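You operate a simulated robot arm through the tools that you are given. There is no shell and no other tool. Be economical: measure what you need, move in short steps, check, and stop when the job is done.

Carry out the task below with a simulated robot arm. There is one attempt and no reset: what you move stays moved.

TASK
Close and vent the main air, open the filter lid and stand the dirty filter in the small tray. Set down upright: blue-capped filter.

Only the result counts: the job must be done as asked and must still hold three seconds after the hand-in. Knocking over, shifting, dropping, spilling or breaking anything else fails it. Lids that push on must go on centred and level and be pressed home; caps that screw on are set level and turned clockwise until they are tight.

THE ROBOT
A 7-joint arm with a fingered hand on a trunk, on a base that drives. Base frame: it is fixed to the floor where the robot stands at the start and does not move with it; the origin is under the middle of the robot, x ahead of it, y to its left, z up. Units: mm, degrees, N and s.
With the tool pointing down near the work surface it reaches from about 100 to 620 mm from the robot's upright axis, wherever it stands. Its first joint turns from -166.0 to 166.0 degrees. Places, roughly: black barred knob [500, -400, 700]; filter lid [500, -400, 800]; grey small tray right cell [500, -300, 400]; main pressure gauge [600, -300, 700]; main regulator knob [600, -200, 700]; main vent button [600, -300, 600]; orange valve knob [600, -100, 700]. Payload 3.4 kg.
The tool frame sits at the grasp point between the pads (the TCP): z along the fingers, y along the line on which they close. The tips reach 25 mm beyond it. Largest opening 88 mm; the body of the gripper starts 29 mm behind the TCP. The gripper is a hand of 3 fingers: y runs from the thumb to the fingers, the wrist lies at [-13, -106, -174] in the tool frame, and closing takes about 1.5 s.
Orientation is that of the tool frame in the base frame, as [roll, pitch, yaw] about the fixed x, y, z axes, in that order (R = Rz(yaw) Ry(pitch) Rx(roll)). With the fingers straight down and the wrist toward the robot, the tool's x, y and z point along [0, 1, 0], [1, 0, 0] and [0, 0, -1] of the base frame.

THE INTERFACE
- The arm moves only by the tool send_rows. Its arguments are lists of equal length, an entry for each row: "delta_rot": the turn, a rotation vector about the tool's x, y, z in units of 180 degrees (1.0 is 180 degrees), a list of three; "xyz": the shift along the tool's x, y, z in units of 200 mm (1.0 is 200 mm), a list of three. In form: {"delta_rot": [[wx, wy, wz], ...], "xyz": [[tx, ty, tz], ...]}. A call has 1 to 10 rows; each row is the pose to reach, as a shift and turn from the pose commanded when the call began, along the tool's axes at that moment. "fingers" is the gripper command, from -1 (shut) to 1 (fully open), values between in proportion, set as the call begins (left out, the last holds). A call with a number of a shift or a turn outside -1 to 1 is refused whole. Each row takes 0.2 s and may step no farther than 50 mm and 8.6 degrees from the row before; otherwise, or with a gripper value out of range, the whole call is refused. Where a pose cannot be reached the arm comes as near as it can. A force on the tool above 70 N (or 10 N above the force at the start of the call, whichever is more), or a blocked arm, ends the call early, and 0.2 s more pass. Each finger travels about 72 mm/s and halts on what it meets, pressing with about 22 N; the grip force reading is that of the motor and also rises with nothing between the fingers. The clock runs only during rows and for 0.2 s after the last one: add rows that repeat a pose to give the fingers time. The reply holds the time, the measured pose of the TCP, the force on the tool along the base axes, the opening and the grip force, in the units named above and with some noise, with the torque about the TCP (base axes, N m) and any sound that the robot's microphone picked up.
- Cameras (640 x 400 px; columns grow to the right, rows downward): "scene" is now at [-4.1, 106.5, 1428.9]; the picture's right is [-0.68, -0.73, 0.00], its down [-0.55, 0.51, -0.66] and it looks along [0.48, -0.45, -0.75] (base axes); focal length 267 px, centre (320, 200). "wrist" rides on the gripper at [58, -85, -99] in the tool frame; the picture's right is [-0.67, 0.35, -0.66], its down [-0.69, -0.63, 0.37] and it looks along [-0.29, 0.69, 0.66] (tool axes); focal length 261 px, centre (320, 200). There is no depth. A picture from a camera that has moved, and an enlarged one, comes with that camera's place and axes in the base frame and with its lens. The place of the scene camera against the robot may be out by one fixed shift of up to 25 mm in any direction.
- camera(camera): a new picture of that camera. It takes no simulated time.
- slide_trunk(by): slides the trunk up (or, below 0, down) by that many mm; the arm and the scene camera ride with it, the base frame stays. It gives what a move gives, with no picture.
- drive_base(legs): drives the robot by 1 to 6 legs, each [ahead, left, turn to the left] in mm, mm and degrees, along the robot's own axes; the way and the turn of a leg run together, so that a leg with both is an arc; at most 1500 mm and 180 degrees a leg. The arm and the cameras ride along, it lands a little off, and it stops where it bumps. It gives what a move gives.
- set_fingers(index, middle, thumb_bend, thumb_turn): sets how far each is bent, from 0 (flat) to 100 (curled in); at 30 the hand is open as for a grip, at 70 the pads meet at the TCP. One left out holds its place. A second passes; each finger stops where it meets its share of the squeeze, and holds until it gets a number again. A gripper value or a shape takes the hand back. It gives what a move gives, with no picture; readings hold the bend of each and the force on the fingers (four entries, about 0 where the hand has none), thumb and palm. thumb_turn goes from beside the hand (0) to across from the fingers (100), as for a grip.
- preshape(shape): the hand has 3 fingers and takes this shape, open, in about a second: jaw (thumb against the fingers, like two jaws); tri (thumb and two fingers); tip (a fingertip pinch); poke (one finger out to press); point (the index stretched); flat (the hand flat); cup (the hand cupped); fist (a fist). The gripper value then closes the fingers along that shape, each until it touches; the sizes above hold for jaw. It gives what a move gives, with no picture.
- pan_tilt(pan, tilt): turns the head with the scene camera to pan (to the left, within 155 degrees either way) and tilt (down, from -29 to 69), counted from straight ahead of the robot. It gives what a move gives.
- close_up(camera, box): a new picture of the part [left, top, right, bottom] of that camera's present view, enlarged. It takes no simulated time.
- job_done(): hands the job in; it is judged then, once.

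Work in short steps. Places have to be worked out from the pictures, the camera data and where the tool is seen: move nearer, look again, correct. Check each grasp and each placing, and mend what went wrong. You have 120 turns and 82 pictures in all, those below and enlarged ones among them. Open the gripper and draw the arm clear of the work before you hand the job in, unless the task says otherwise; then end with one line.

The tools are called as name(argument=value, ...) on one line, values as JSON. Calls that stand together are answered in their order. send_rows: Moves the arm, as the interface text tells. Its arguments: {"type":"object","properties":{"delta_rot":{"type":"array","items":{"type":"array","items":{"type":"number"}}},"xyz":{"type":"array","items":{"type":"array","items":{"type":"number"}}},"fingers":{"type":"number"}},"required":["delta_rot","xyz"]} The other tools are called the same way: slide_trunk (by) slides the trunk up or down; preshape (shape) gives the hand a shape; set_fingers (index, middle, thumb_bend, thumb_turn) moves the fingers one by one; drive_base (legs) drives the base; pan_tilt (pan, tilt) turns the head that bears the scene camera; camera (camera) takes a picture; close_up (camera, box) takes an enlarged picture of a part of a camera's view; job_done () hands the job in.

At the start:

```text
time: 0.0
position: [309.0, -326.1, 993.1]
ee_rot: [179.9, 0.0, 90.0]
wrist_force: [-0.5, 0.3, -0.4]
moment: [0.01, -0.07, -0.01]
gripper_width: 87.8
grasp_force: 0.1
shape: jaw
bend: [30.0, 30.0, 30.0, 98.0]
finger forces: [0.0, 0.0, 0.1, 0.0, 0.1, 0.0]
trunk travel left (down, up): [-475.0, 115.0]
robot x, y, heading: [1.5, -0.2, -0.1]
head pan, tilt: [-42.9, 48.8]
```

scene: 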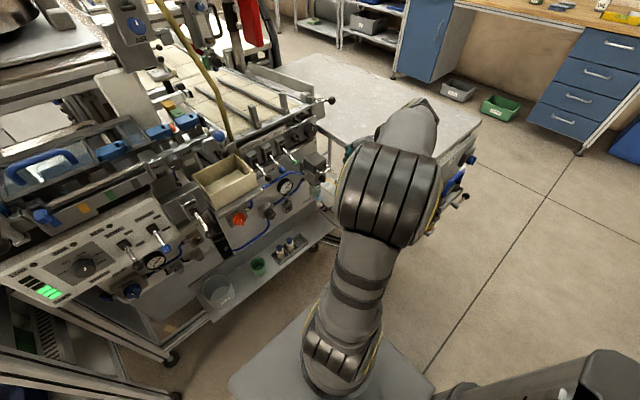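
wrist: 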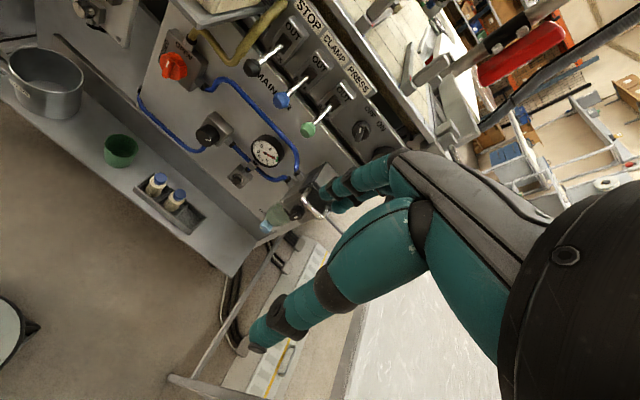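

I'll look closer at the panel with both cameras before moving.

close_up(camera="scene", box=[180, 100, 360, 300])

close_up(camera="wrist", box=[80, 0, 400, 250])

```text
2.00 times, centred on (270, 200) of scene
camera zoom: at [-4.1, 106.5, 1428.9], right [-0.68, -0.73, 0.0], down [-0.55, 0.51, -0.66], along [0.48, -0.45, -0.75], focal length 535 px, centre (420, 200)
```

zoom: 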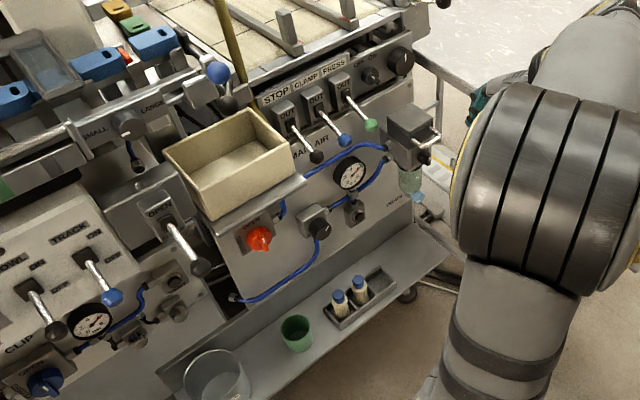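

```text
1.60 times, centred on (240, 125) of wrist
camera zoom: at [223.3, -268.4, 1092.1], right [0.35, -0.67, 0.66], down [-0.63, -0.69, -0.37], along [0.69, -0.29, -0.66], focal length 417 px, centre (448, 320)
```

zoom: 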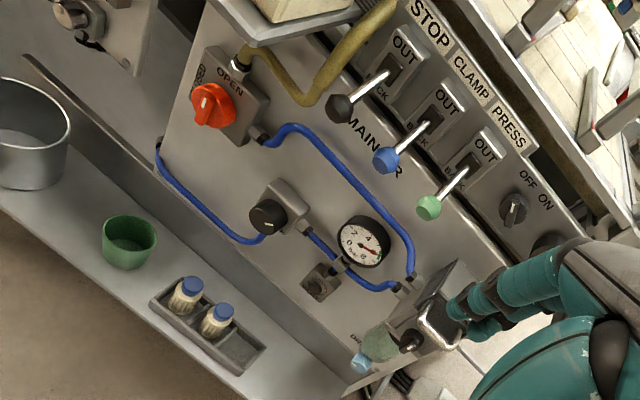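

The panel is about vertical at x≈600, facing the robot; the filter housing at the right is hidden behind the fingers. I shift the hand back and to the right so the wrist camera sees it.

send_rows(delta_rot=[[0, 0, 0], [0, 0, 0], [0, 0, 0], [0, 0, 0], [0, 0, 0]], xyz=[[-0.12, -0.11, -0.04], [-0.24, -0.22, -0.08], [-0.36, -0.33, -0.12], [-0.48, -0.44, -0.16], [-0.6, -0.54, -0.2]])

camera(camera="wrist")

camera(camera="scene")

```text
time: 1.2
position: [200.4, -447.8, 1033.3]
ee_rot: [-180.0, 0.0, 90.0]
wrist_force: [-0.1, 0.6, -0.9]
moment: [0.02, 0.02, 0.01]
gripper_width: 87.9
grasp_force: 0.1
shape: jaw
bend: [30.0, 30.0, 30.0, 98.0]
finger forces: [0.0, 0.0, 0.1, 0.0, 0.1, 0.0]
trunk travel left (down, up): [-475.0, 115.0]
robot x, y, heading: [0.4, -0.3, -0.0]
head pan, tilt: [-42.9, 48.8]
```

```text
77 pictures are left
camera wrist: at [115.9, -389.7, 1132.5], right [0.35, -0.67, 0.66], down [-0.63, -0.69, -0.37], along [0.69, -0.28, -0.66], focal length 261 px, centre (320, 200)
```

wrist: 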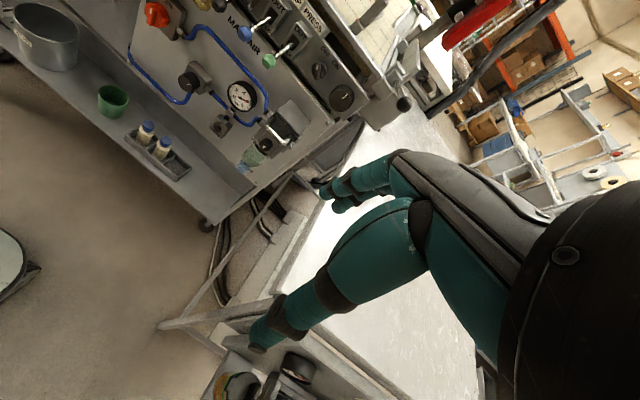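

```text
76 pictures are left
camera scene: at [-4.2, 106.2, 1428.9], right [-0.68, -0.73, 0.0], down [-0.55, 0.51, -0.66], along [0.48, -0.45, -0.75], focal length 267 px, centre (320, 200)
```

scene: 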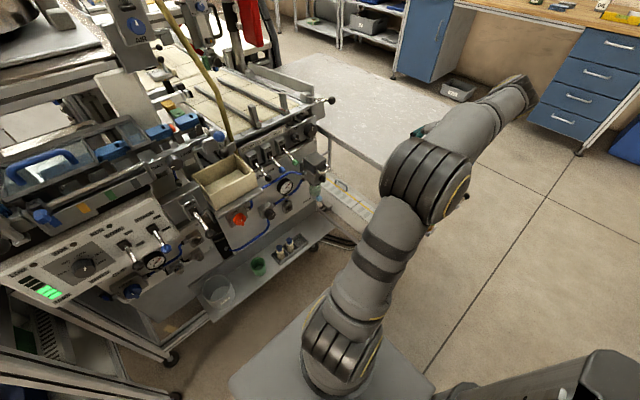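

close_up(camera="wrist", box=[170, 60, 330, 180])

close_up(camera="scene", box=[210, 120, 350, 260])

```text
3.33 times, centred on (250, 120) of wrist
camera zoom: at [115.9, -389.7, 1132.5], right [0.35, -0.67, 0.66], down [-0.63, -0.69, -0.37], along [0.69, -0.28, -0.66], focal length 869 px, centre (553, 467)
```

zoom: 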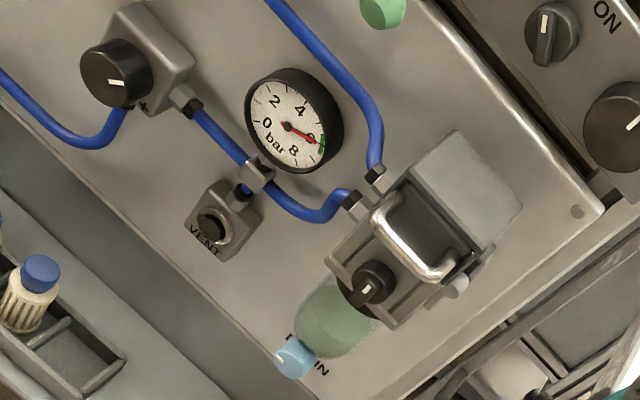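

```text
2.86 times, centred on (280, 190) of scene
camera zoom: at [-4.2, 106.2, 1428.9], right [-0.68, -0.73, 0.0], down [-0.55, 0.51, -0.66], along [0.48, -0.45, -0.75], focal length 764 px, centre (434, 229)
```

zoom: 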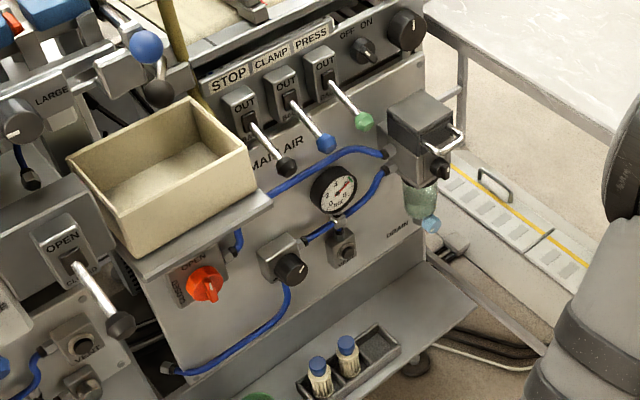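

The housing shows a chrome bail handle, with the barred latch knob beneath it on the front. Next I inspect the orange knob and the housing closer.

close_up(camera="scene", box=[220, 195, 270, 235])

close_up(camera="scene", box=[290, 145, 340, 205])

close_up(camera="wrist", box=[120, 0, 200, 50])

```text
10.00 times, centred on (245, 215) of scene
camera zoom: at [-4.2, 106.2, 1428.9], right [-0.68, -0.73, 0.0], down [-0.55, 0.51, -0.66], along [0.48, -0.45, -0.75], focal length 2674 px, centre (1070, 50)
```

zoom: 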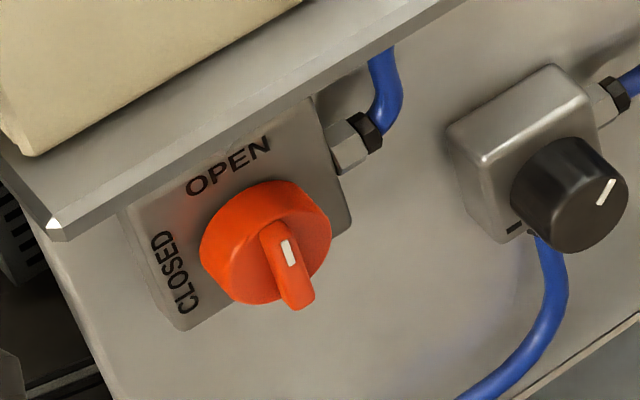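

```text
6.67 times, centred on (315, 175) of scene
camera zoom: at [-4.2, 106.2, 1428.9], right [-0.68, -0.73, 0.0], down [-0.55, 0.51, -0.66], along [0.48, -0.45, -0.75], focal length 1782 px, centre (353, 367)
```

zoom: 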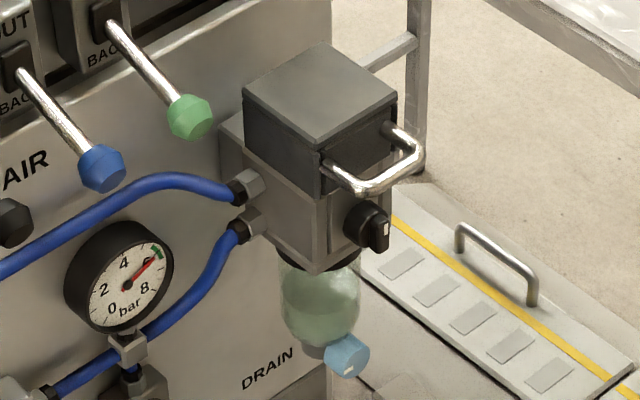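

```text
8.00 times, centred on (160, 25) of wrist
camera zoom: at [115.9, -389.7, 1132.5], right [0.35, -0.67, 0.66], down [-0.63, -0.69, -0.37], along [0.69, -0.28, -0.66], focal length 2085 px, centre (1600, 1600)
```

zoom: 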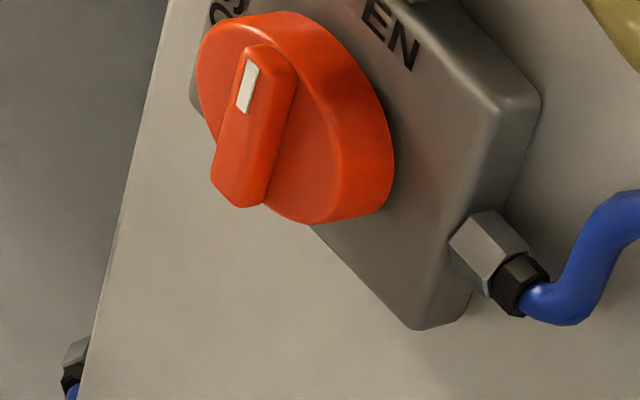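

The orange bar is vertical at OPEN, with CLOSED on the left, so it needs a 90° counter-clockwise turn. I swing the hand to point at the panel with the wrist to the right (first 86° of 120°) while moving left.

send_rows(delta_rot=[[-0.0274, -0.0274, -0.0274], [-0.0548, -0.0548, -0.0548], [-0.0822, -0.0822, -0.0822], [-0.1096, -0.1096, -0.1096], [-0.137, -0.137, -0.137], [-0.1644, -0.1644, -0.1644], [-0.1918, -0.1918, -0.1918], [-0.2192, -0.2192, -0.2192], [-0.2466, -0.2466, -0.2466], [-0.274, -0.274, -0.274]], xyz=[[0.149, 0.065, 0.0915], [0.298, 0.13, 0.183], [0.447, 0.195, 0.2745], [0.596, 0.26, 0.366], [0.745, 0.325, 0.4575], [0.894, 0.39, 0.549], [0.98, 0.45, 0.64], [1.0, 0.5, 0.732], [1.0, 0.55, 0.8], [1.0, 0.6, 0.85]])

```text
time: 3.4
position: [268.7, -273.9, 910.5]
ee_rot: [159.5, 29.0, 113.2]
wrist_force: [-0.5, 0.0, 0.6]
moment: [-0.01, 0.04, -0.02]
gripper_width: 87.6
grasp_force: 0.0
shape: jaw
bend: [30.0, 30.0, 30.0, 98.0]
finger forces: [0.0, 0.1, 0.1, 0.0, 0.0, 0.0]
out of reach, approached as far as the arm can: row 6, 7, 8, 9, 10
trunk travel left (down, up): [-475.0, 115.0]
robot x, y, heading: [2.9, -0.8, 0.1]
head pan, tilt: [-42.9, 48.8]
```

The arm stopped short of the pose partway. I look at the configuration.

camera(camera="scene")

camera(camera="wrist")

```text
70 pictures are left
camera scene: at [-4.1, 106.5, 1428.9], right [-0.68, -0.73, 0.0], down [-0.55, 0.51, -0.66], along [0.48, -0.45, -0.75], focal length 267 px, centre (320, 200)
```

scene: 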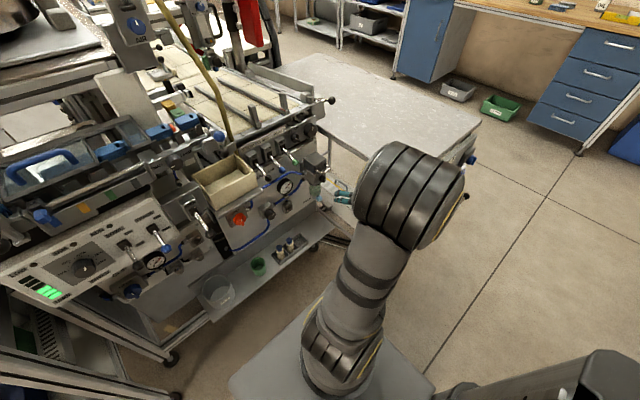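

```text
69 pictures are left
camera wrist: at [131.8, -244.7, 935.9], right [0.18, -0.17, 0.97], down [-0.08, -0.98, -0.16], along [0.98, -0.05, -0.19], focal length 261 px, centre (320, 200)
```

wrist: 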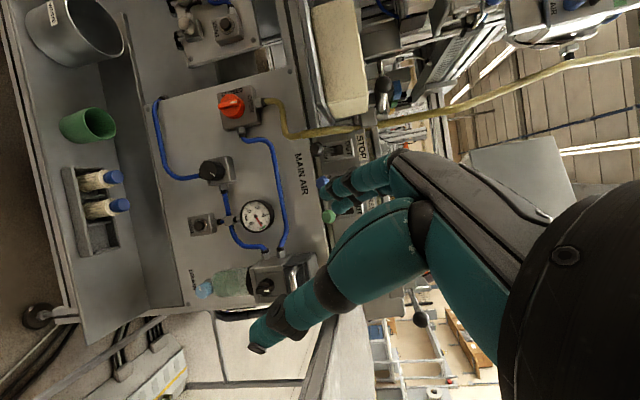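

The arm folded near its trunk; I'll extend forward first, keeping x below the lever balls (≈x 547), then continue turning.

send_rows(delta_rot=[[0, 0, 0], [0, 0, 0], [0, 0, 0], [0, 0, 0], [0, 0, 0], [0, 0, 0]], xyz=[[0.061, 0.145, 0.079], [0.122, 0.29, 0.158], [0.184, 0.434, 0.237], [0.245, 0.579, 0.315], [0.306, 0.724, 0.394], [0.368, 0.868, 0.473]])

```text
time: 4.8
position: [431.4, -153.1, 850.6]
ee_rot: [159.3, 28.9, 112.9]
wrist_force: [0.7, -0.3, -0.6]
moment: [0.0, 0.03, -0.02]
gripper_width: 87.6
grasp_force: 0.0
shape: jaw
bend: [30.0, 30.0, 30.0, 98.0]
finger forces: [0.1, 0.0, 0.0, 0.1, 0.0, 0.0]
trunk travel left (down, up): [-475.0, 115.0]
robot x, y, heading: [0.3, 1.2, 0.1]
head pan, tilt: [-42.9, 48.8]
```

Command frame follows the measured pose; now rotating the remaining 75° in place.

send_rows(delta_rot=[[-0.0258, -0.028, -0.0266], [-0.0515, -0.0559, -0.0533], [-0.0773, -0.0838, -0.0799], [-0.1031, -0.1118, -0.1066], [-0.1288, -0.1397, -0.1332], [-0.1546, -0.1677, -0.1599], [-0.1804, -0.1956, -0.1865], [-0.2061, -0.2236, -0.2132], [-0.2319, -0.2515, -0.2398]], xyz=[[0, 0, 0], [0, 0, 0], [0, 0, 0], [0, 0, 0], [0, 0, 0], [0, 0, 0], [0, 0, 0], [0, 0, 0], [0, 0, 0]])

```text
time: 6.8
position: [430.7, -148.7, 866.7]
ee_rot: [-161.5, 89.6, -161.7]
wrist_force: [-0.3, -0.5, 0.0]
moment: [-0.02, 0.02, -0.04]
gripper_width: 87.9
grasp_force: 0.1
shape: jaw
bend: [30.0, 30.0, 30.0, 98.0]
finger forces: [0.0, 0.0, 0.0, 0.0, 0.0, 0.0]
out of reach, approached as far as the arm can: row 9
trunk travel left (down, up): [-475.0, 115.0]
robot x, y, heading: [-1.3, 0.8, 0.3]
head pan, tilt: [-42.9, 48.8]
```

Orientation is nearly as wanted. I lower the trunk by 145 mm to bring the hand to knob height, then look.

slide_trunk(by=-145)

camera(camera="wrist")

camera(camera="scene")

```text
time: 8.5
position: [430.2, -149.3, 721.5]
ee_rot: [-176.4, 89.5, -176.7]
wrist_force: [0.0, 1.1, 0.1]
moment: [-0.01, 0.01, -0.01]
gripper_width: 88.0
grasp_force: 0.1
shape: jaw
bend: [30.0, 30.0, 30.0, 98.0]
finger forces: [0.0, 0.1, 0.1, 0.1, 0.0, 0.1]
trunk travel left (down, up): [-330.0, 260.0]
robot x, y, heading: [-0.1, 0.6, -0.4]
head pan, tilt: [-42.9, 48.8]
```

```text
68 pictures are left
camera wrist: at [330.9, -234.1, 664.0], right [-0.65, 0.35, 0.68], down [0.37, -0.63, 0.68], along [0.67, 0.69, 0.28], focal length 261 px, centre (320, 200)
```

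wrist: 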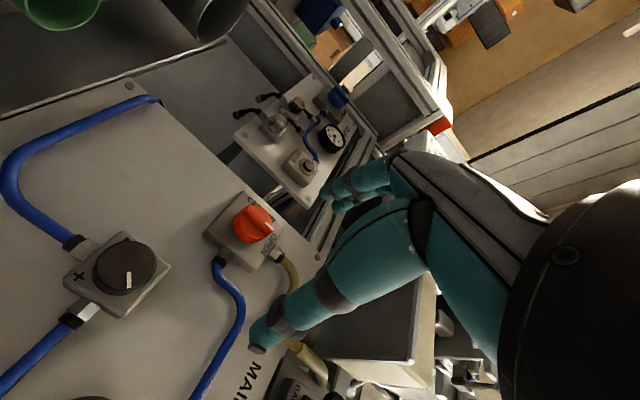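

```text
67 pictures are left
camera scene: at [-4.1, 106.5, 1283.9], right [-0.68, -0.73, 0.0], down [-0.55, 0.51, -0.66], along [0.48, -0.45, -0.75], focal length 267 px, centre (320, 200)
```

scene: 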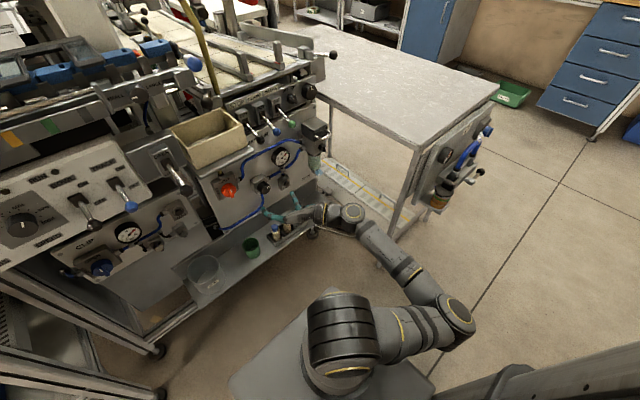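

The knob triangulates to about (585, -72, 714). Zooming in to check the bar and refine.

close_up(camera="wrist", box=[200, 180, 300, 280])

```text
4.00 times, centred on (250, 230) of wrist
camera zoom: at [330.9, -234.1, 664.0], right [-0.65, 0.35, 0.68], down [0.37, -0.63, 0.68], along [0.67, 0.69, 0.28], focal length 1043 px, centre (600, 80)
```

zoom: 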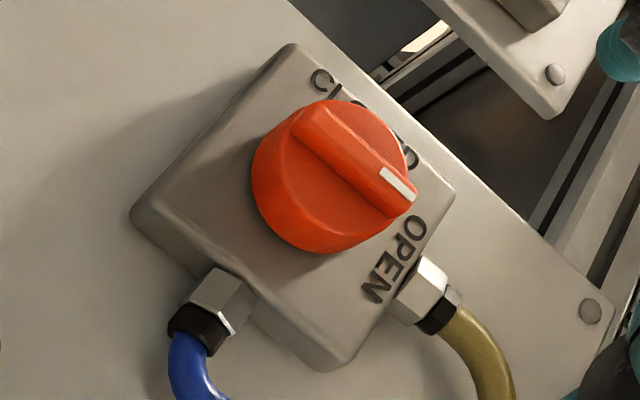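

I move to a pre-grasp about 45 mm short of the knob, aligned with its axis.

send_rows(delta_rot=[[0, 0, 0], [0, 0, 0], [0, 0, 0], [0, 0, 0]], xyz=[[0.01, 0.11, 0.12], [0.02, 0.22, 0.24], [0.03, 0.32, 0.36], [0.04, 0.376, 0.45]])

camera(camera="wrist")

```text
time: 9.5
position: [521.3, -74.8, 712.8]
ee_rot: [173.7, 89.5, 173.5]
wrist_force: [-0.5, 0.6, -0.7]
moment: [-0.01, -0.03, 0.02]
gripper_width: 88.0
grasp_force: 0.1
shape: jaw
bend: [30.0, 30.0, 30.0, 98.0]
finger forces: [0.1, 0.0, 0.0, 0.0, 0.0, 0.1]
trunk travel left (down, up): [-330.0, 260.0]
robot x, y, heading: [-1.3, -4.1, 0.2]
head pan, tilt: [-42.9, 48.8]
```

```text
65 pictures are left
camera wrist: at [420.9, -159.2, 655.4], right [-0.65, 0.35, 0.68], down [0.37, -0.63, 0.68], along [0.67, 0.69, 0.28], focal length 261 px, centre (320, 200)
```

wrist: 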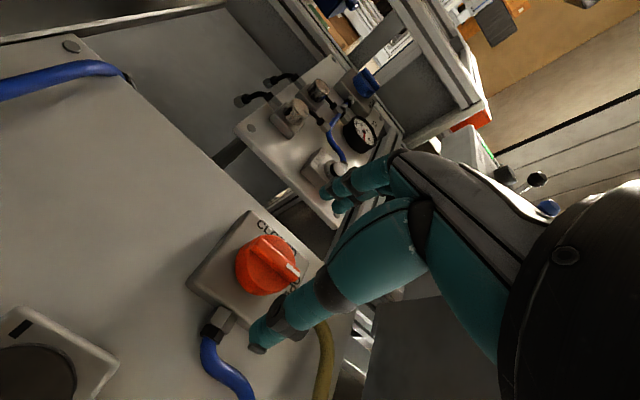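

Aligned on the knob: (583, -73, 712). Advancing 45 mm so pads straddle it.

send_rows(delta_rot=[[0, 0, 0], [0, 0, 0], [0, 0, 0]], xyz=[[0.0, 0.002, 0.1], [0.0, 0.005, 0.18], [0.0, 0.006, 0.23]])

camera(camera="wrist")

```text
time: 10.3
position: [566.4, -72.3, 713.2]
ee_rot: [172.6, 89.4, 172.4]
wrist_force: [0.3, -0.7, 0.8]
moment: [-0.01, 0.0, -0.01]
gripper_width: 87.6
grasp_force: 0.0
shape: jaw
bend: [30.0, 30.0, 30.0, 98.0]
finger forces: [0.1, 0.1, 0.0, 0.0, 0.1, 0.0]
trunk travel left (down, up): [-330.0, 260.0]
robot x, y, heading: [-1.2, -0.5, 0.0]
head pan, tilt: [-42.9, 48.8]
```

```text
64 pictures are left
camera wrist: at [466.7, -157.3, 655.3], right [-0.65, 0.35, 0.68], down [0.37, -0.63, 0.68], along [0.67, 0.69, 0.28], focal length 261 px, centre (320, 200)
```

wrist: 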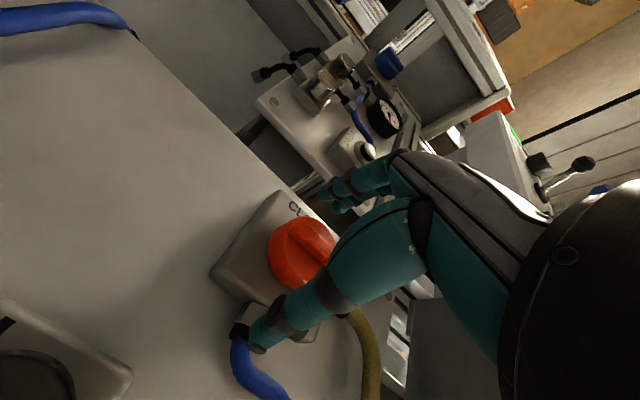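

Straddling the knob with no contact; closing the fingers in place.

send_rows(delta_rot=[[0, 0, 0], [0, 0, 0], [0, 0, 0], [0, 0, 0], [0, 0, 0], [0, 0, 0], [0, 0, 0]], xyz=[[0, 0, 0], [0, 0, 0], [0, 0, 0], [0, 0, 0], [0, 0, 0], [0, 0, 0], [0, 0, 0]], fingers=-1)

camera(camera="wrist")

```text
time: 11.9
position: [566.5, -73.2, 712.0]
ee_rot: [-179.8, 89.4, 179.9]
wrist_force: [0.1, 0.2, -1.8]
moment: [0.0, 0.06, 0.03]
gripper_width: 34.7
grasp_force: 22.5
shape: jaw
bend: [74.0, 47.0, 73.0, 100.0]
finger forces: [12.8, 7.0, 0.0, 0.0, 19.5, 0.0]
trunk travel left (down, up): [-330.0, 260.0]
robot x, y, heading: [-6.0, -2.3, -0.1]
head pan, tilt: [-42.9, 48.8]
```

```text
63 pictures are left
camera wrist: at [466.7, -157.3, 655.2], right [-0.65, 0.35, 0.68], down [0.37, -0.63, 0.68], along [0.67, 0.69, 0.28], focal length 261 px, centre (320, 200)
```

wrist: 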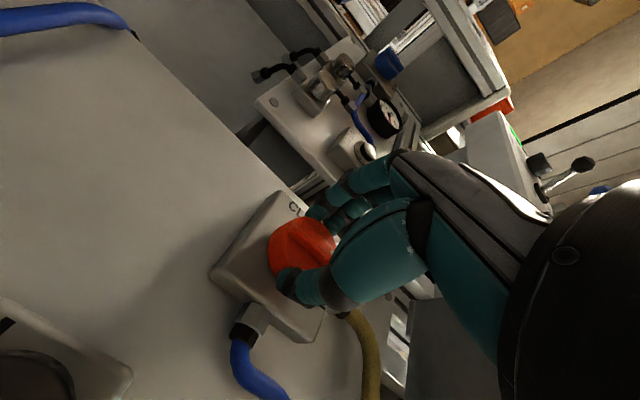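

Firm grip (22 N, 35 mm). Turning counter-clockwise: -85° about the tool axis.

send_rows(delta_rot=[[0, 0, -0.047], [0, 0, -0.094], [0, 0, -0.141], [0, 0, -0.188], [0, 0, -0.235], [0, 0, -0.282], [0, 0, -0.329], [0, 0, -0.376], [0, 0, -0.423], [0, 0, -0.47]], xyz=[[0, 0, 0], [0, 0, 0], [0, 0, 0], [0, 0, 0], [0, 0, 0], [0, 0, 0], [0, 0, 0], [0, 0, 0], [0, 0, 0], [0, 0, 0]])

camera(camera="wrist")

camera(camera="scene")

```text
time: 14.1
position: [567.3, -73.3, 714.8]
ee_rot: [-90.2, 5.3, -90.2]
wrist_force: [-0.4, 0.3, 11.5]
moment: [0.03, -0.34, 0.02]
gripper_width: 33.4
grasp_force: 21.8
shape: jaw
bend: [75.0, 50.0, 72.0, 100.0]
finger forces: [9.9, 4.6, 0.0, 0.1, 24.7, 0.1]
trunk travel left (down, up): [-330.0, 260.0]
robot x, y, heading: [-2.7, -0.6, 0.2]
head pan, tilt: [-42.9, 48.8]
```

```text
62 pictures are left
camera wrist: at [468.0, -138.6, 793.4], right [-0.65, 0.7, -0.28], down [0.37, 0.62, 0.69], along [0.66, 0.35, -0.67], focal length 261 px, centre (320, 200)
```

wrist: 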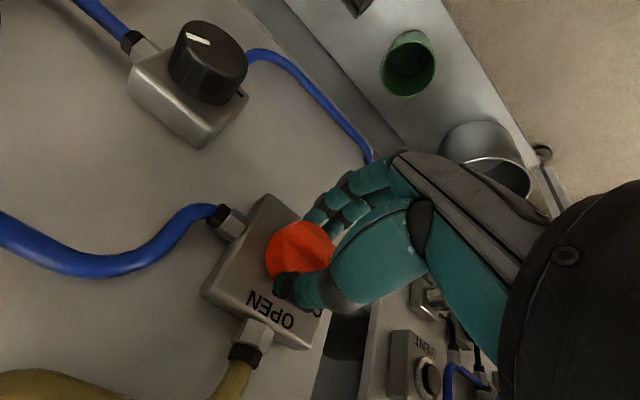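

```text
61 pictures are left
camera scene: at [-5.3, 106.5, 1283.9], right [-0.68, -0.73, 0.0], down [-0.55, 0.51, -0.66], along [0.48, -0.45, -0.75], focal length 267 px, centre (320, 200)
```

scene: 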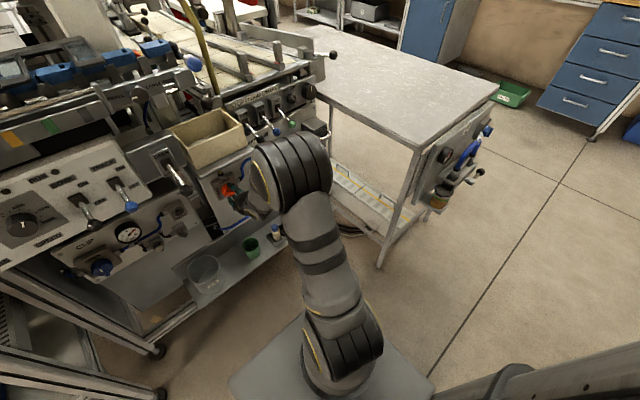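

Turned to about 85°. I give a few degrees more to reach the stop.

send_rows(delta_rot=[[0, 0, -0.03], [0, 0, -0.045], [0, 0, -0.045]], xyz=[[0, 0, 0], [0, 0, 0], [0, 0, 0]])

close_up(camera="wrist", box=[200, 190, 360, 350])

```text
time: 14.9
position: [567.5, -73.6, 713.7]
ee_rot: [-90.3, -2.7, -90.1]
wrist_force: [1.8, 0.8, 15.1]
moment: [0.03, -0.45, 0.02]
gripper_width: 33.2
grasp_force: 22.4
shape: jaw
bend: [75.0, 51.0, 72.0, 100.0]
finger forces: [8.5, 3.6, 0.0, 0.1, 26.4, 0.0]
trunk travel left (down, up): [-330.0, 260.0]
robot x, y, heading: [-3.1, 1.1, 0.2]
head pan, tilt: [-42.9, 48.8]
```

```text
2.50 times, centred on (280, 270) of wrist
camera zoom: at [467.9, -126.8, 801.3], right [-0.66, 0.65, -0.38], down [0.37, 0.71, 0.59], along [0.66, 0.25, -0.71], focal length 652 px, centre (420, 25)
```

zoom: 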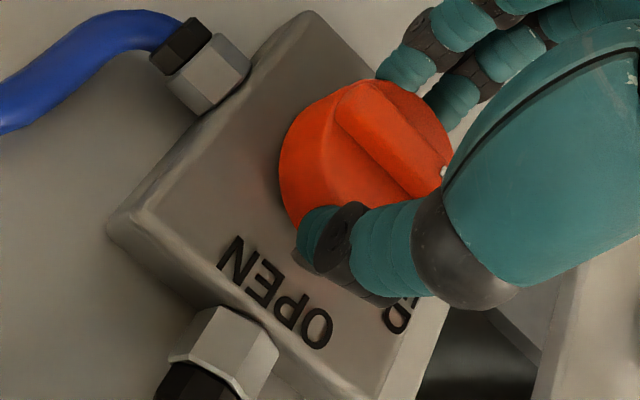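

The bar followed to the CLOSED side. I open and back off 60 mm, then check.

send_rows(delta_rot=[[0, 0, 0], [0, 0, 0], [0, 0, 0], [0, 0, 0], [0, 0, 0], [0, 0, 0], [0, 0, 0]], xyz=[[0, 0, 0], [0, 0, 0], [0, 0, 0], [0, 0, 0], [0, 0, -0.1], [0, 0, -0.25], [0, 0, -0.45]], fingers=1)

camera(camera="wrist")

```text
time: 16.5
position: [475.7, -73.9, 713.0]
ee_rot: [-90.5, -2.7, -90.2]
wrist_force: [0.1, 0.2, 0.2]
moment: [0.04, 0.0, -0.01]
gripper_width: 87.5
grasp_force: 0.2
shape: jaw
bend: [30.0, 30.0, 30.0, 98.0]
finger forces: [0.1, 0.0, 0.0, 0.1, 0.0, 0.0]
trunk travel left (down, up): [-330.0, 260.0]
robot x, y, heading: [-3.1, -2.3, 0.0]
head pan, tilt: [-42.9, 48.8]
```

```text
59 pictures are left
camera wrist: at [377.7, -126.4, 801.6], right [-0.66, 0.65, -0.37], down [0.37, 0.71, 0.59], along [0.66, 0.25, -0.71], focal length 261 px, centre (320, 200)
```

wrist: 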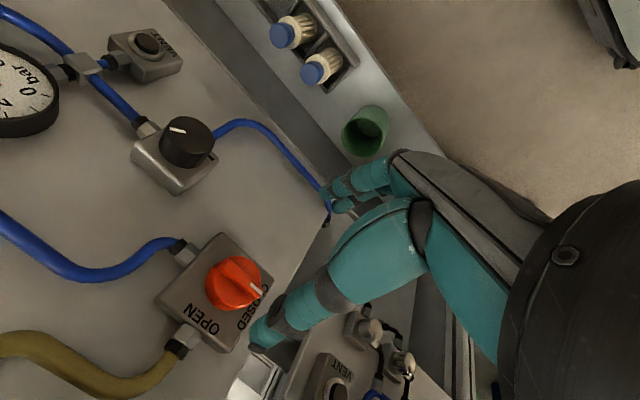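

Valve is CLOSED. The vent button triangulates to (589, -275, 604). I shape the hand to poke and move in front of it.

preshape(shape="poke")

send_rows(delta_rot=[[0, 0, 0], [0, 0, 0], [0, 0, 0], [0, 0, 0], [0, 0, 0]], xyz=[[0.196, 0.118, -0.03], [0.392, 0.236, -0.03], [0.588, 0.354, -0.03], [0.784, 0.472, -0.03], [0.98, 0.59, -0.03]])

camera(camera="wrist")

camera(camera="scene")

```text
time: 17.4
position: [476.6, -74.2, 712.9]
ee_rot: [-90.5, -2.6, -90.1]
wrist_force: [0.6, -0.3, 0.2]
moment: [-0.03, -0.01, -0.01]
gripper_width: 0.1
grasp_force: 0.0
shape: poke
bend: [70.0, 70.0, 100.0, 100.0]
finger forces: [0.0, 0.1, 0.1, 0.0, 0.1, 0.1]
trunk travel left (down, up): [-330.0, 260.0]
robot x, y, heading: [-2.3, -0.9, 0.3]
head pan, tilt: [-42.9, 48.8]
```

```text
time: 18.6
position: [469.3, -274.5, 602.7]
ee_rot: [-90.5, -2.7, -90.1]
wrist_force: [-0.5, 0.5, -0.3]
moment: [-0.02, 0.01, -0.01]
gripper_width: 0.1
grasp_force: 0.0
shape: poke
bend: [70.0, 70.0, 100.0, 100.0]
finger forces: [0.0, 0.1, 0.1, 0.1, 0.1, 0.1]
trunk travel left (down, up): [-330.0, 260.0]
robot x, y, heading: [0.9, -1.1, 0.1]
head pan, tilt: [-42.9, 48.8]
```

```text
58 pictures are left
camera wrist: at [371.1, -328.6, 690.8], right [-0.66, 0.65, -0.37], down [0.37, 0.71, 0.59], along [0.66, 0.25, -0.71], focal length 261 px, centre (320, 200)
```

wrist: 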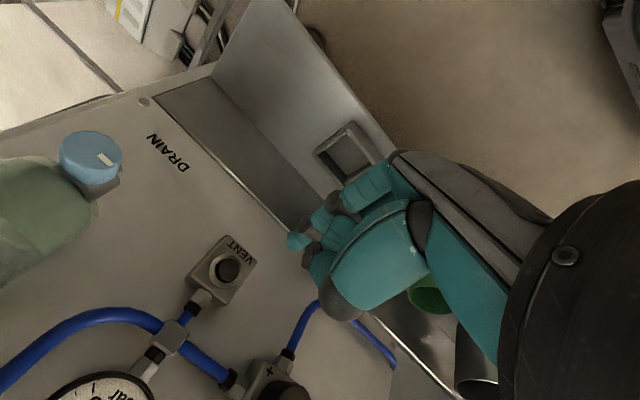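

```text
57 pictures are left
camera scene: at [-4.2, 106.7, 1283.9], right [-0.68, -0.73, 0.0], down [-0.55, 0.51, -0.66], along [0.48, -0.45, -0.75], focal length 267 px, centre (320, 200)
```

scene: 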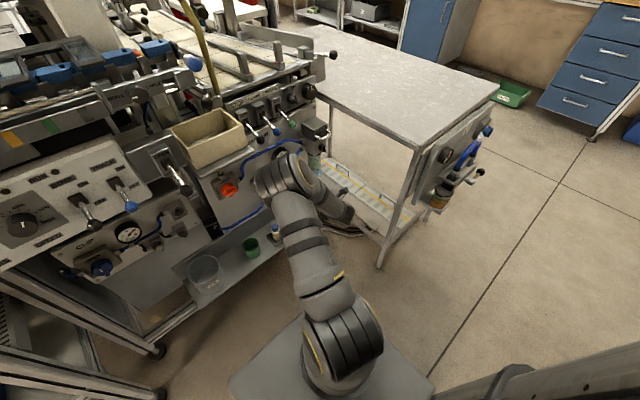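

I zoom to see the fingertip and the button precisely.

close_up(camera="wrist", box=[170, 160, 370, 340])

```text
2.22 times, centred on (270, 250) of wrist
camera zoom: at [371.1, -328.6, 690.8], right [-0.66, 0.65, -0.37], down [0.37, 0.71, 0.59], along [0.66, 0.25, -0.71], focal length 579 px, centre (431, 89)
```

zoom: 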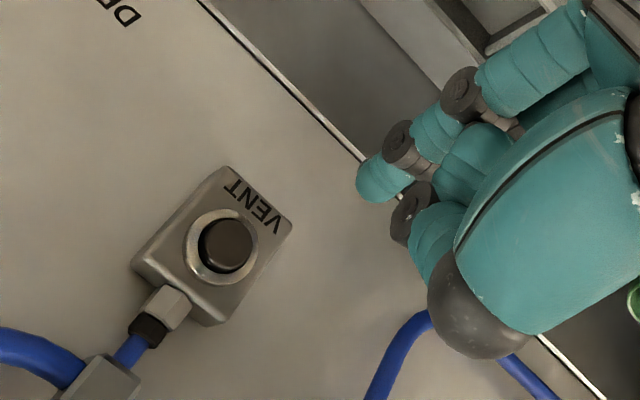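

I curl the middle finger away so a single index fingertip presses.

set_fingers(index=60, middle=100)

close_up(camera="wrist", box=[170, 160, 370, 340])

```text
time: 19.6
position: [469.2, -274.4, 602.5]
ee_rot: [-90.5, -2.7, -90.2]
wrist_force: [0.1, 0.2, -0.1]
moment: [0.02, 0.01, -0.01]
gripper_width: 29.7
grasp_force: 0.1
shape: fingers
bend: [60.0, 100.0, 100.0, 100.0]
finger forces: [0.0, 0.1, 0.0, 0.1, 0.0, 0.0]
trunk travel left (down, up): [-330.0, 260.0]
robot x, y, heading: [-0.1, 1.3, 0.1]
head pan, tilt: [-42.9, 48.8]
```

```text
2.22 times, centred on (270, 250) of wrist
camera zoom: at [371.2, -328.2, 691.1], right [-0.66, 0.65, -0.37], down [0.37, 0.71, 0.59], along [0.66, 0.25, -0.71], focal length 579 px, centre (431, 89)
```

zoom: 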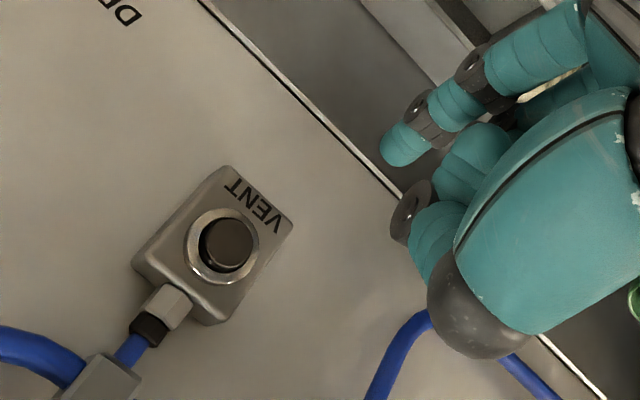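

Index tip ≈ (488, -284, 593). I nudge it to button centre (y -282, z 599) and advance 85 mm, then check.

send_rows(delta_rot=[[0, 0, 0], [0, 0, 0], [0, 0, 0]], xyz=[[-0.01, -0.03, 0.15], [-0.01, -0.03, 0.3], [-0.01, -0.03, 0.41]])

close_up(camera="wrist", box=[170, 160, 370, 340])

```text
time: 20.4
position: [553.2, -272.9, 609.7]
ee_rot: [-90.5, -2.6, -90.2]
wrist_force: [-0.4, 0.4, 0.3]
moment: [-0.01, -0.03, 0.01]
gripper_width: 29.5
grasp_force: 0.0
shape: fingers
bend: [60.0, 100.0, 100.0, 100.0]
finger forces: [0.0, 0.0, 0.0, 0.0, 0.1, 0.0]
trunk travel left (down, up): [-330.0, 260.0]
robot x, y, heading: [0.1, 4.2, -0.0]
head pan, tilt: [-42.9, 48.8]
```

```text
2.22 times, centred on (270, 250) of wrist
camera zoom: at [453.8, -326.4, 697.6], right [-0.66, 0.66, -0.37], down [0.37, 0.71, 0.59], along [0.66, 0.25, -0.71], focal length 579 px, centre (431, 89)
```

zoom: 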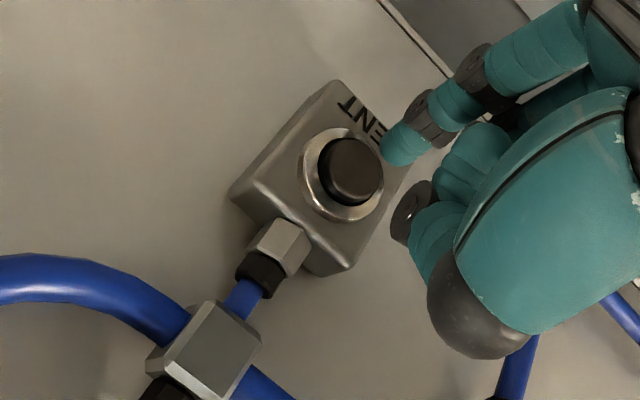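

Tip and button are aligned, about 15 mm apart. Pressing gently forward and holding.

send_rows(delta_rot=[[0, 0, 0], [0, 0, 0], [0, 0, 0], [0, 0, 0], [0, 0, 0], [0, 0, 0]], xyz=[[0, 0, 0.05], [0, 0, 0.075], [0, 0, 0.09], [0, 0, 0.105], [0, 0, 0.115], [0, 0, 0.115]])

camera(camera="wrist")

close_up(camera="scene", box=[220, 110, 340, 230])

```text
time: 21.8
position: [572.8, -272.7, 608.9]
ee_rot: [-90.6, -2.8, -90.3]
wrist_force: [-24.6, -0.4, -1.8]
moment: [0.02, 0.51, -0.21]
gripper_width: 29.3
grasp_force: 11.8
shape: fingers
bend: [60.0, 100.0, 100.0, 100.0]
finger forces: [23.6, 0.0, 0.1, 0.1, 0.0, 0.0]
trunk travel left (down, up): [-330.0, 260.0]
robot x, y, heading: [-0.8, -2.0, 0.2]
head pan, tilt: [-42.9, 48.8]
heard: click
```

```text
53 pictures are left
camera wrist: at [474.0, -326.6, 697.3], right [-0.66, 0.66, -0.37], down [0.38, 0.71, 0.59], along [0.66, 0.25, -0.71], focal length 261 px, centre (320, 200)
```

wrist: 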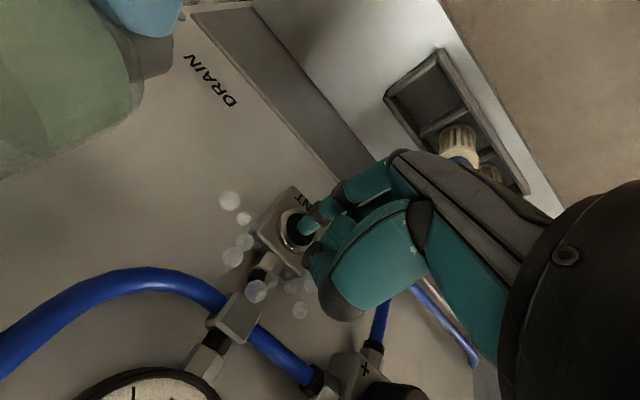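

```text
3.33 times, centred on (280, 170) of scene
camera zoom: at [-6.1, 106.5, 1283.8], right [-0.68, -0.73, 0.0], down [-0.55, 0.51, -0.66], along [0.48, -0.45, -0.75], focal length 891 px, centre (453, 300)
```

zoom: 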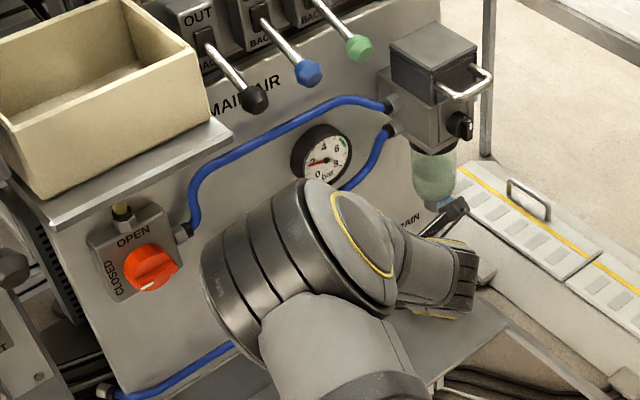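

Venting – click heard, gauge falling (≈2 bar). Holding for 2 s more.

send_rows(delta_rot=[[0, 0, 0], [0, 0, 0], [0, 0, 0], [0, 0, 0], [0, 0, 0], [0, 0, 0], [0, 0, 0], [0, 0, 0], [0, 0, 0], [0, 0, 0]], xyz=[[0, 0, 0], [0, 0, 0], [0, 0, 0], [0, 0, 0], [0, 0, 0], [0, 0, 0], [0, 0, 0], [0, 0, 0], [0, 0, 0], [0, 0, 0]])

close_up(camera="scene", box=[260, 140, 340, 200])

```text
time: 24.0
position: [573.4, -273.4, 609.2]
ee_rot: [-90.4, -2.6, -90.2]
wrist_force: [-28.1, -2.7, -1.3]
moment: [0.0, 0.57, -0.28]
gripper_width: 29.7
grasp_force: 13.4
shape: fingers
bend: [59.0, 100.0, 100.0, 100.0]
finger forces: [27.5, 0.0, 0.0, 0.0, 0.0, 0.0]
trunk travel left (down, up): [-330.0, 260.0]
robot x, y, heading: [-2.3, -2.0, -0.1]
head pan, tilt: [-42.9, 48.8]
```

```text
6.67 times, centred on (300, 170) of scene
camera zoom: at [-6.1, 106.2, 1283.9], right [-0.68, -0.73, 0.0], down [-0.55, 0.51, -0.66], along [0.48, -0.45, -0.75], focal length 1782 px, centre (453, 400)
```

zoom: 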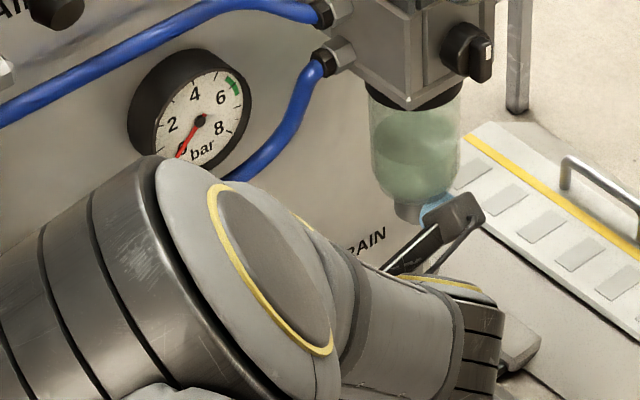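

Needle at about 0. A little longer for certainty, then back off.

send_rows(delta_rot=[[0, 0, 0], [0, 0, 0], [0, 0, 0], [0, 0, 0], [0, 0, 0], [0, 0, 0], [0, 0, 0], [0, 0, 0], [0, 0, 0], [0, 0, 0]], xyz=[[0, 0, 0], [0, 0, 0], [0, 0, 0], [0, 0, 0], [0, 0, 0], [0, 0, 0], [0, 0, -0.1], [0, 0, -0.25], [0, 0, -0.45], [0, 0, -0.65]])

close_up(camera="scene", box=[260, 140, 340, 200])

camera(camera="wrist")

```text
time: 26.2
position: [444.6, -271.6, 608.9]
ee_rot: [-90.4, -2.7, -90.1]
wrist_force: [-0.2, 0.9, 0.2]
moment: [-0.01, -0.01, -0.03]
gripper_width: 30.0
grasp_force: 0.1
shape: fingers
bend: [60.0, 100.0, 100.0, 100.0]
finger forces: [0.1, 0.0, 0.0, 0.1, 0.1, 0.0]
trunk travel left (down, up): [-330.0, 260.0]
robot x, y, heading: [2.3, -0.1, -0.0]
head pan, tilt: [-42.9, 48.8]
```

```text
6.67 times, centred on (300, 170) of scene
camera zoom: at [-4.0, 106.5, 1283.9], right [-0.68, -0.73, 0.0], down [-0.55, 0.51, -0.66], along [0.48, -0.45, -0.75], focal length 1782 px, centre (453, 400)
```

zoom: 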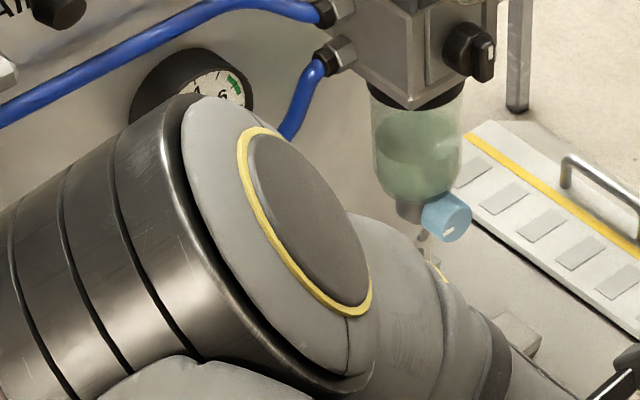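

```text
49 pictures are left
camera wrist: at [345.7, -324.9, 698.1], right [-0.66, 0.65, -0.38], down [0.37, 0.71, 0.59], along [0.66, 0.25, -0.71], focal length 261 px, centre (320, 200)
```

wrist: 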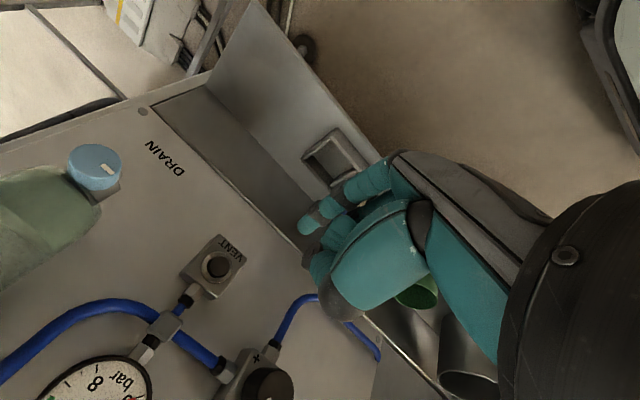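

Vented; gauge at zero. Next the latch: I return the hand to jaw, raise the trunk, and shift right to view the housing.

preshape(shape="jaw")

send_rows(delta_rot=[[0, 0, 0], [0, 0, 0], [0, 0, 0.015]], xyz=[[0, 0, -0.2], [0.2, 0, -0.25], [0.4, 0, -0.25]])

slide_trunk(by=170)

camera(camera="wrist")

```text
time: 27.1
position: [445.1, -272.1, 609.4]
ee_rot: [-90.5, -2.7, -90.2]
wrist_force: [-0.1, -0.3, 0.7]
moment: [-0.04, -0.01, 0.02]
gripper_width: 87.7
grasp_force: 0.1
shape: jaw
bend: [30.0, 30.0, 30.0, 98.0]
finger forces: [0.1, 0.0, 0.0, 0.0, 0.0, 0.0]
trunk travel left (down, up): [-330.0, 260.0]
robot x, y, heading: [0.8, -0.3, 0.3]
head pan, tilt: [-42.9, 48.8]
```

```text
time: 27.9
position: [395.8, -352.5, 613.3]
ee_rot: [-90.5, 0.0, -90.2]
wrist_force: [-0.3, -0.4, 0.5]
moment: [0.01, 0.03, -0.01]
gripper_width: 87.9
grasp_force: 0.0
shape: jaw
bend: [30.0, 30.0, 30.0, 98.0]
finger forces: [0.0, 0.1, 0.0, 0.1, 0.0, 0.0]
trunk travel left (down, up): [-330.0, 260.0]
robot x, y, heading: [-2.9, -2.5, -0.1]
head pan, tilt: [-42.9, 48.8]
```

```text
time: 29.8
position: [396.2, -352.7, 782.2]
ee_rot: [-90.5, 0.0, -90.2]
wrist_force: [-0.3, 0.1, 0.3]
moment: [0.0, 0.02, -0.06]
gripper_width: 87.8
grasp_force: 0.1
shape: jaw
bend: [30.0, 30.0, 30.0, 98.0]
finger forces: [0.0, 0.0, 0.1, 0.0, 0.0, 0.0]
trunk travel left (down, up): [-500.0, 90.0]
robot x, y, heading: [0.9, 3.0, 0.0]
head pan, tilt: [-42.9, 48.8]
```

```text
48 pictures are left
camera wrist: at [297.7, -410.8, 869.3], right [-0.66, 0.67, -0.34], down [0.37, 0.68, 0.63], along [0.66, 0.28, -0.7], focal length 261 px, centre (320, 200)
```

wrist: 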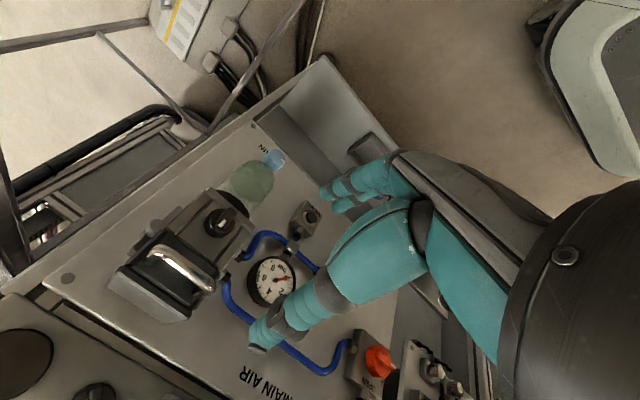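

close_up(camera="wrist", box=[100, 180, 300, 330])

camera(camera="scene")

```text
2.67 times, centred on (200, 255) of wrist
camera zoom: at [297.7, -410.8, 869.3], right [-0.66, 0.67, -0.34], down [0.37, 0.68, 0.63], along [0.66, 0.28, -0.7], focal length 695 px, centre (640, 53)
```

zoom: 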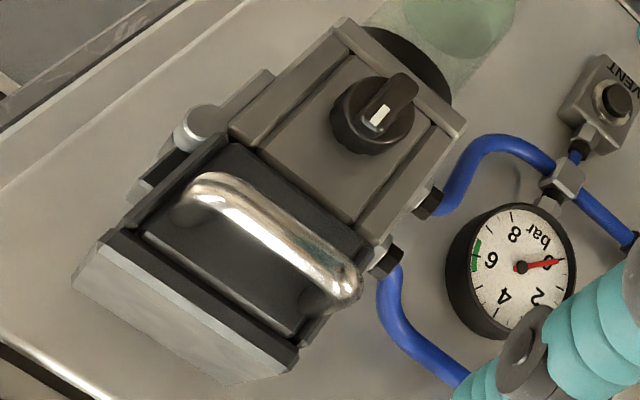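

```text
46 pictures are left
camera scene: at [-4.1, 106.5, 1453.8], right [-0.68, -0.73, 0.0], down [-0.55, 0.51, -0.66], along [0.48, -0.45, -0.75], focal length 267 px, centre (320, 200)
```

scene: 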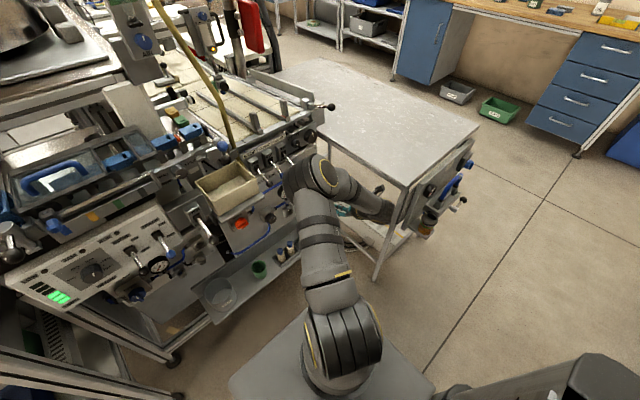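

Latch knob is at ≈(525, -388, 739), handle bar at ≈(497, -390, 804). I tilt the hand 45° (wrist up-right), narrow the opening to ~60 mm, and stand off in front of the knob.

send_rows(delta_rot=[[0, 0, 0.042], [0, 0, 0.084], [0, 0, 0.126], [0, 0, 0.168], [0, 0, 0.21], [0, 0, 0.25]], xyz=[[0.03, 0.036, 0.0], [0.06, 0.072, 0.05], [0.09, 0.108, 0.1], [0.12, 0.144, 0.14], [0.15, 0.18, 0.18], [0.176, 0.216, 0.22]], fingers=0.36)

camera(camera="wrist")

```text
time: 31.2
position: [440.6, -388.1, 740.7]
ee_rot: [-90.7, 45.2, -90.7]
wrist_force: [-0.4, 1.2, 0.3]
moment: [0.02, 0.0, 0.01]
gripper_width: 60.1
grasp_force: 0.1
shape: jaw
bend: [28.0, 38.0, 59.0, 99.0]
finger forces: [0.0, 0.0, 0.0, 0.0, 0.1, 0.0]
trunk travel left (down, up): [-500.0, 90.0]
robot x, y, heading: [-0.8, 1.7, -0.1]
head pan, tilt: [-42.9, 48.8]
```

```text
45 pictures are left
camera wrist: at [340.8, -489.5, 759.8], right [-0.65, 0.72, 0.23], down [0.37, 0.04, 0.93], along [0.66, 0.69, -0.29], focal length 261 px, centre (320, 200)
```

wrist: 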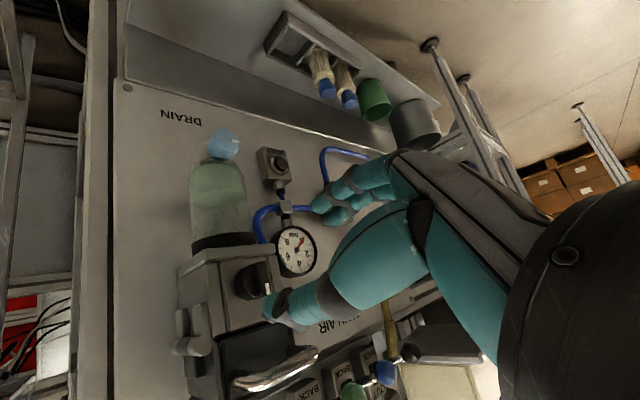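

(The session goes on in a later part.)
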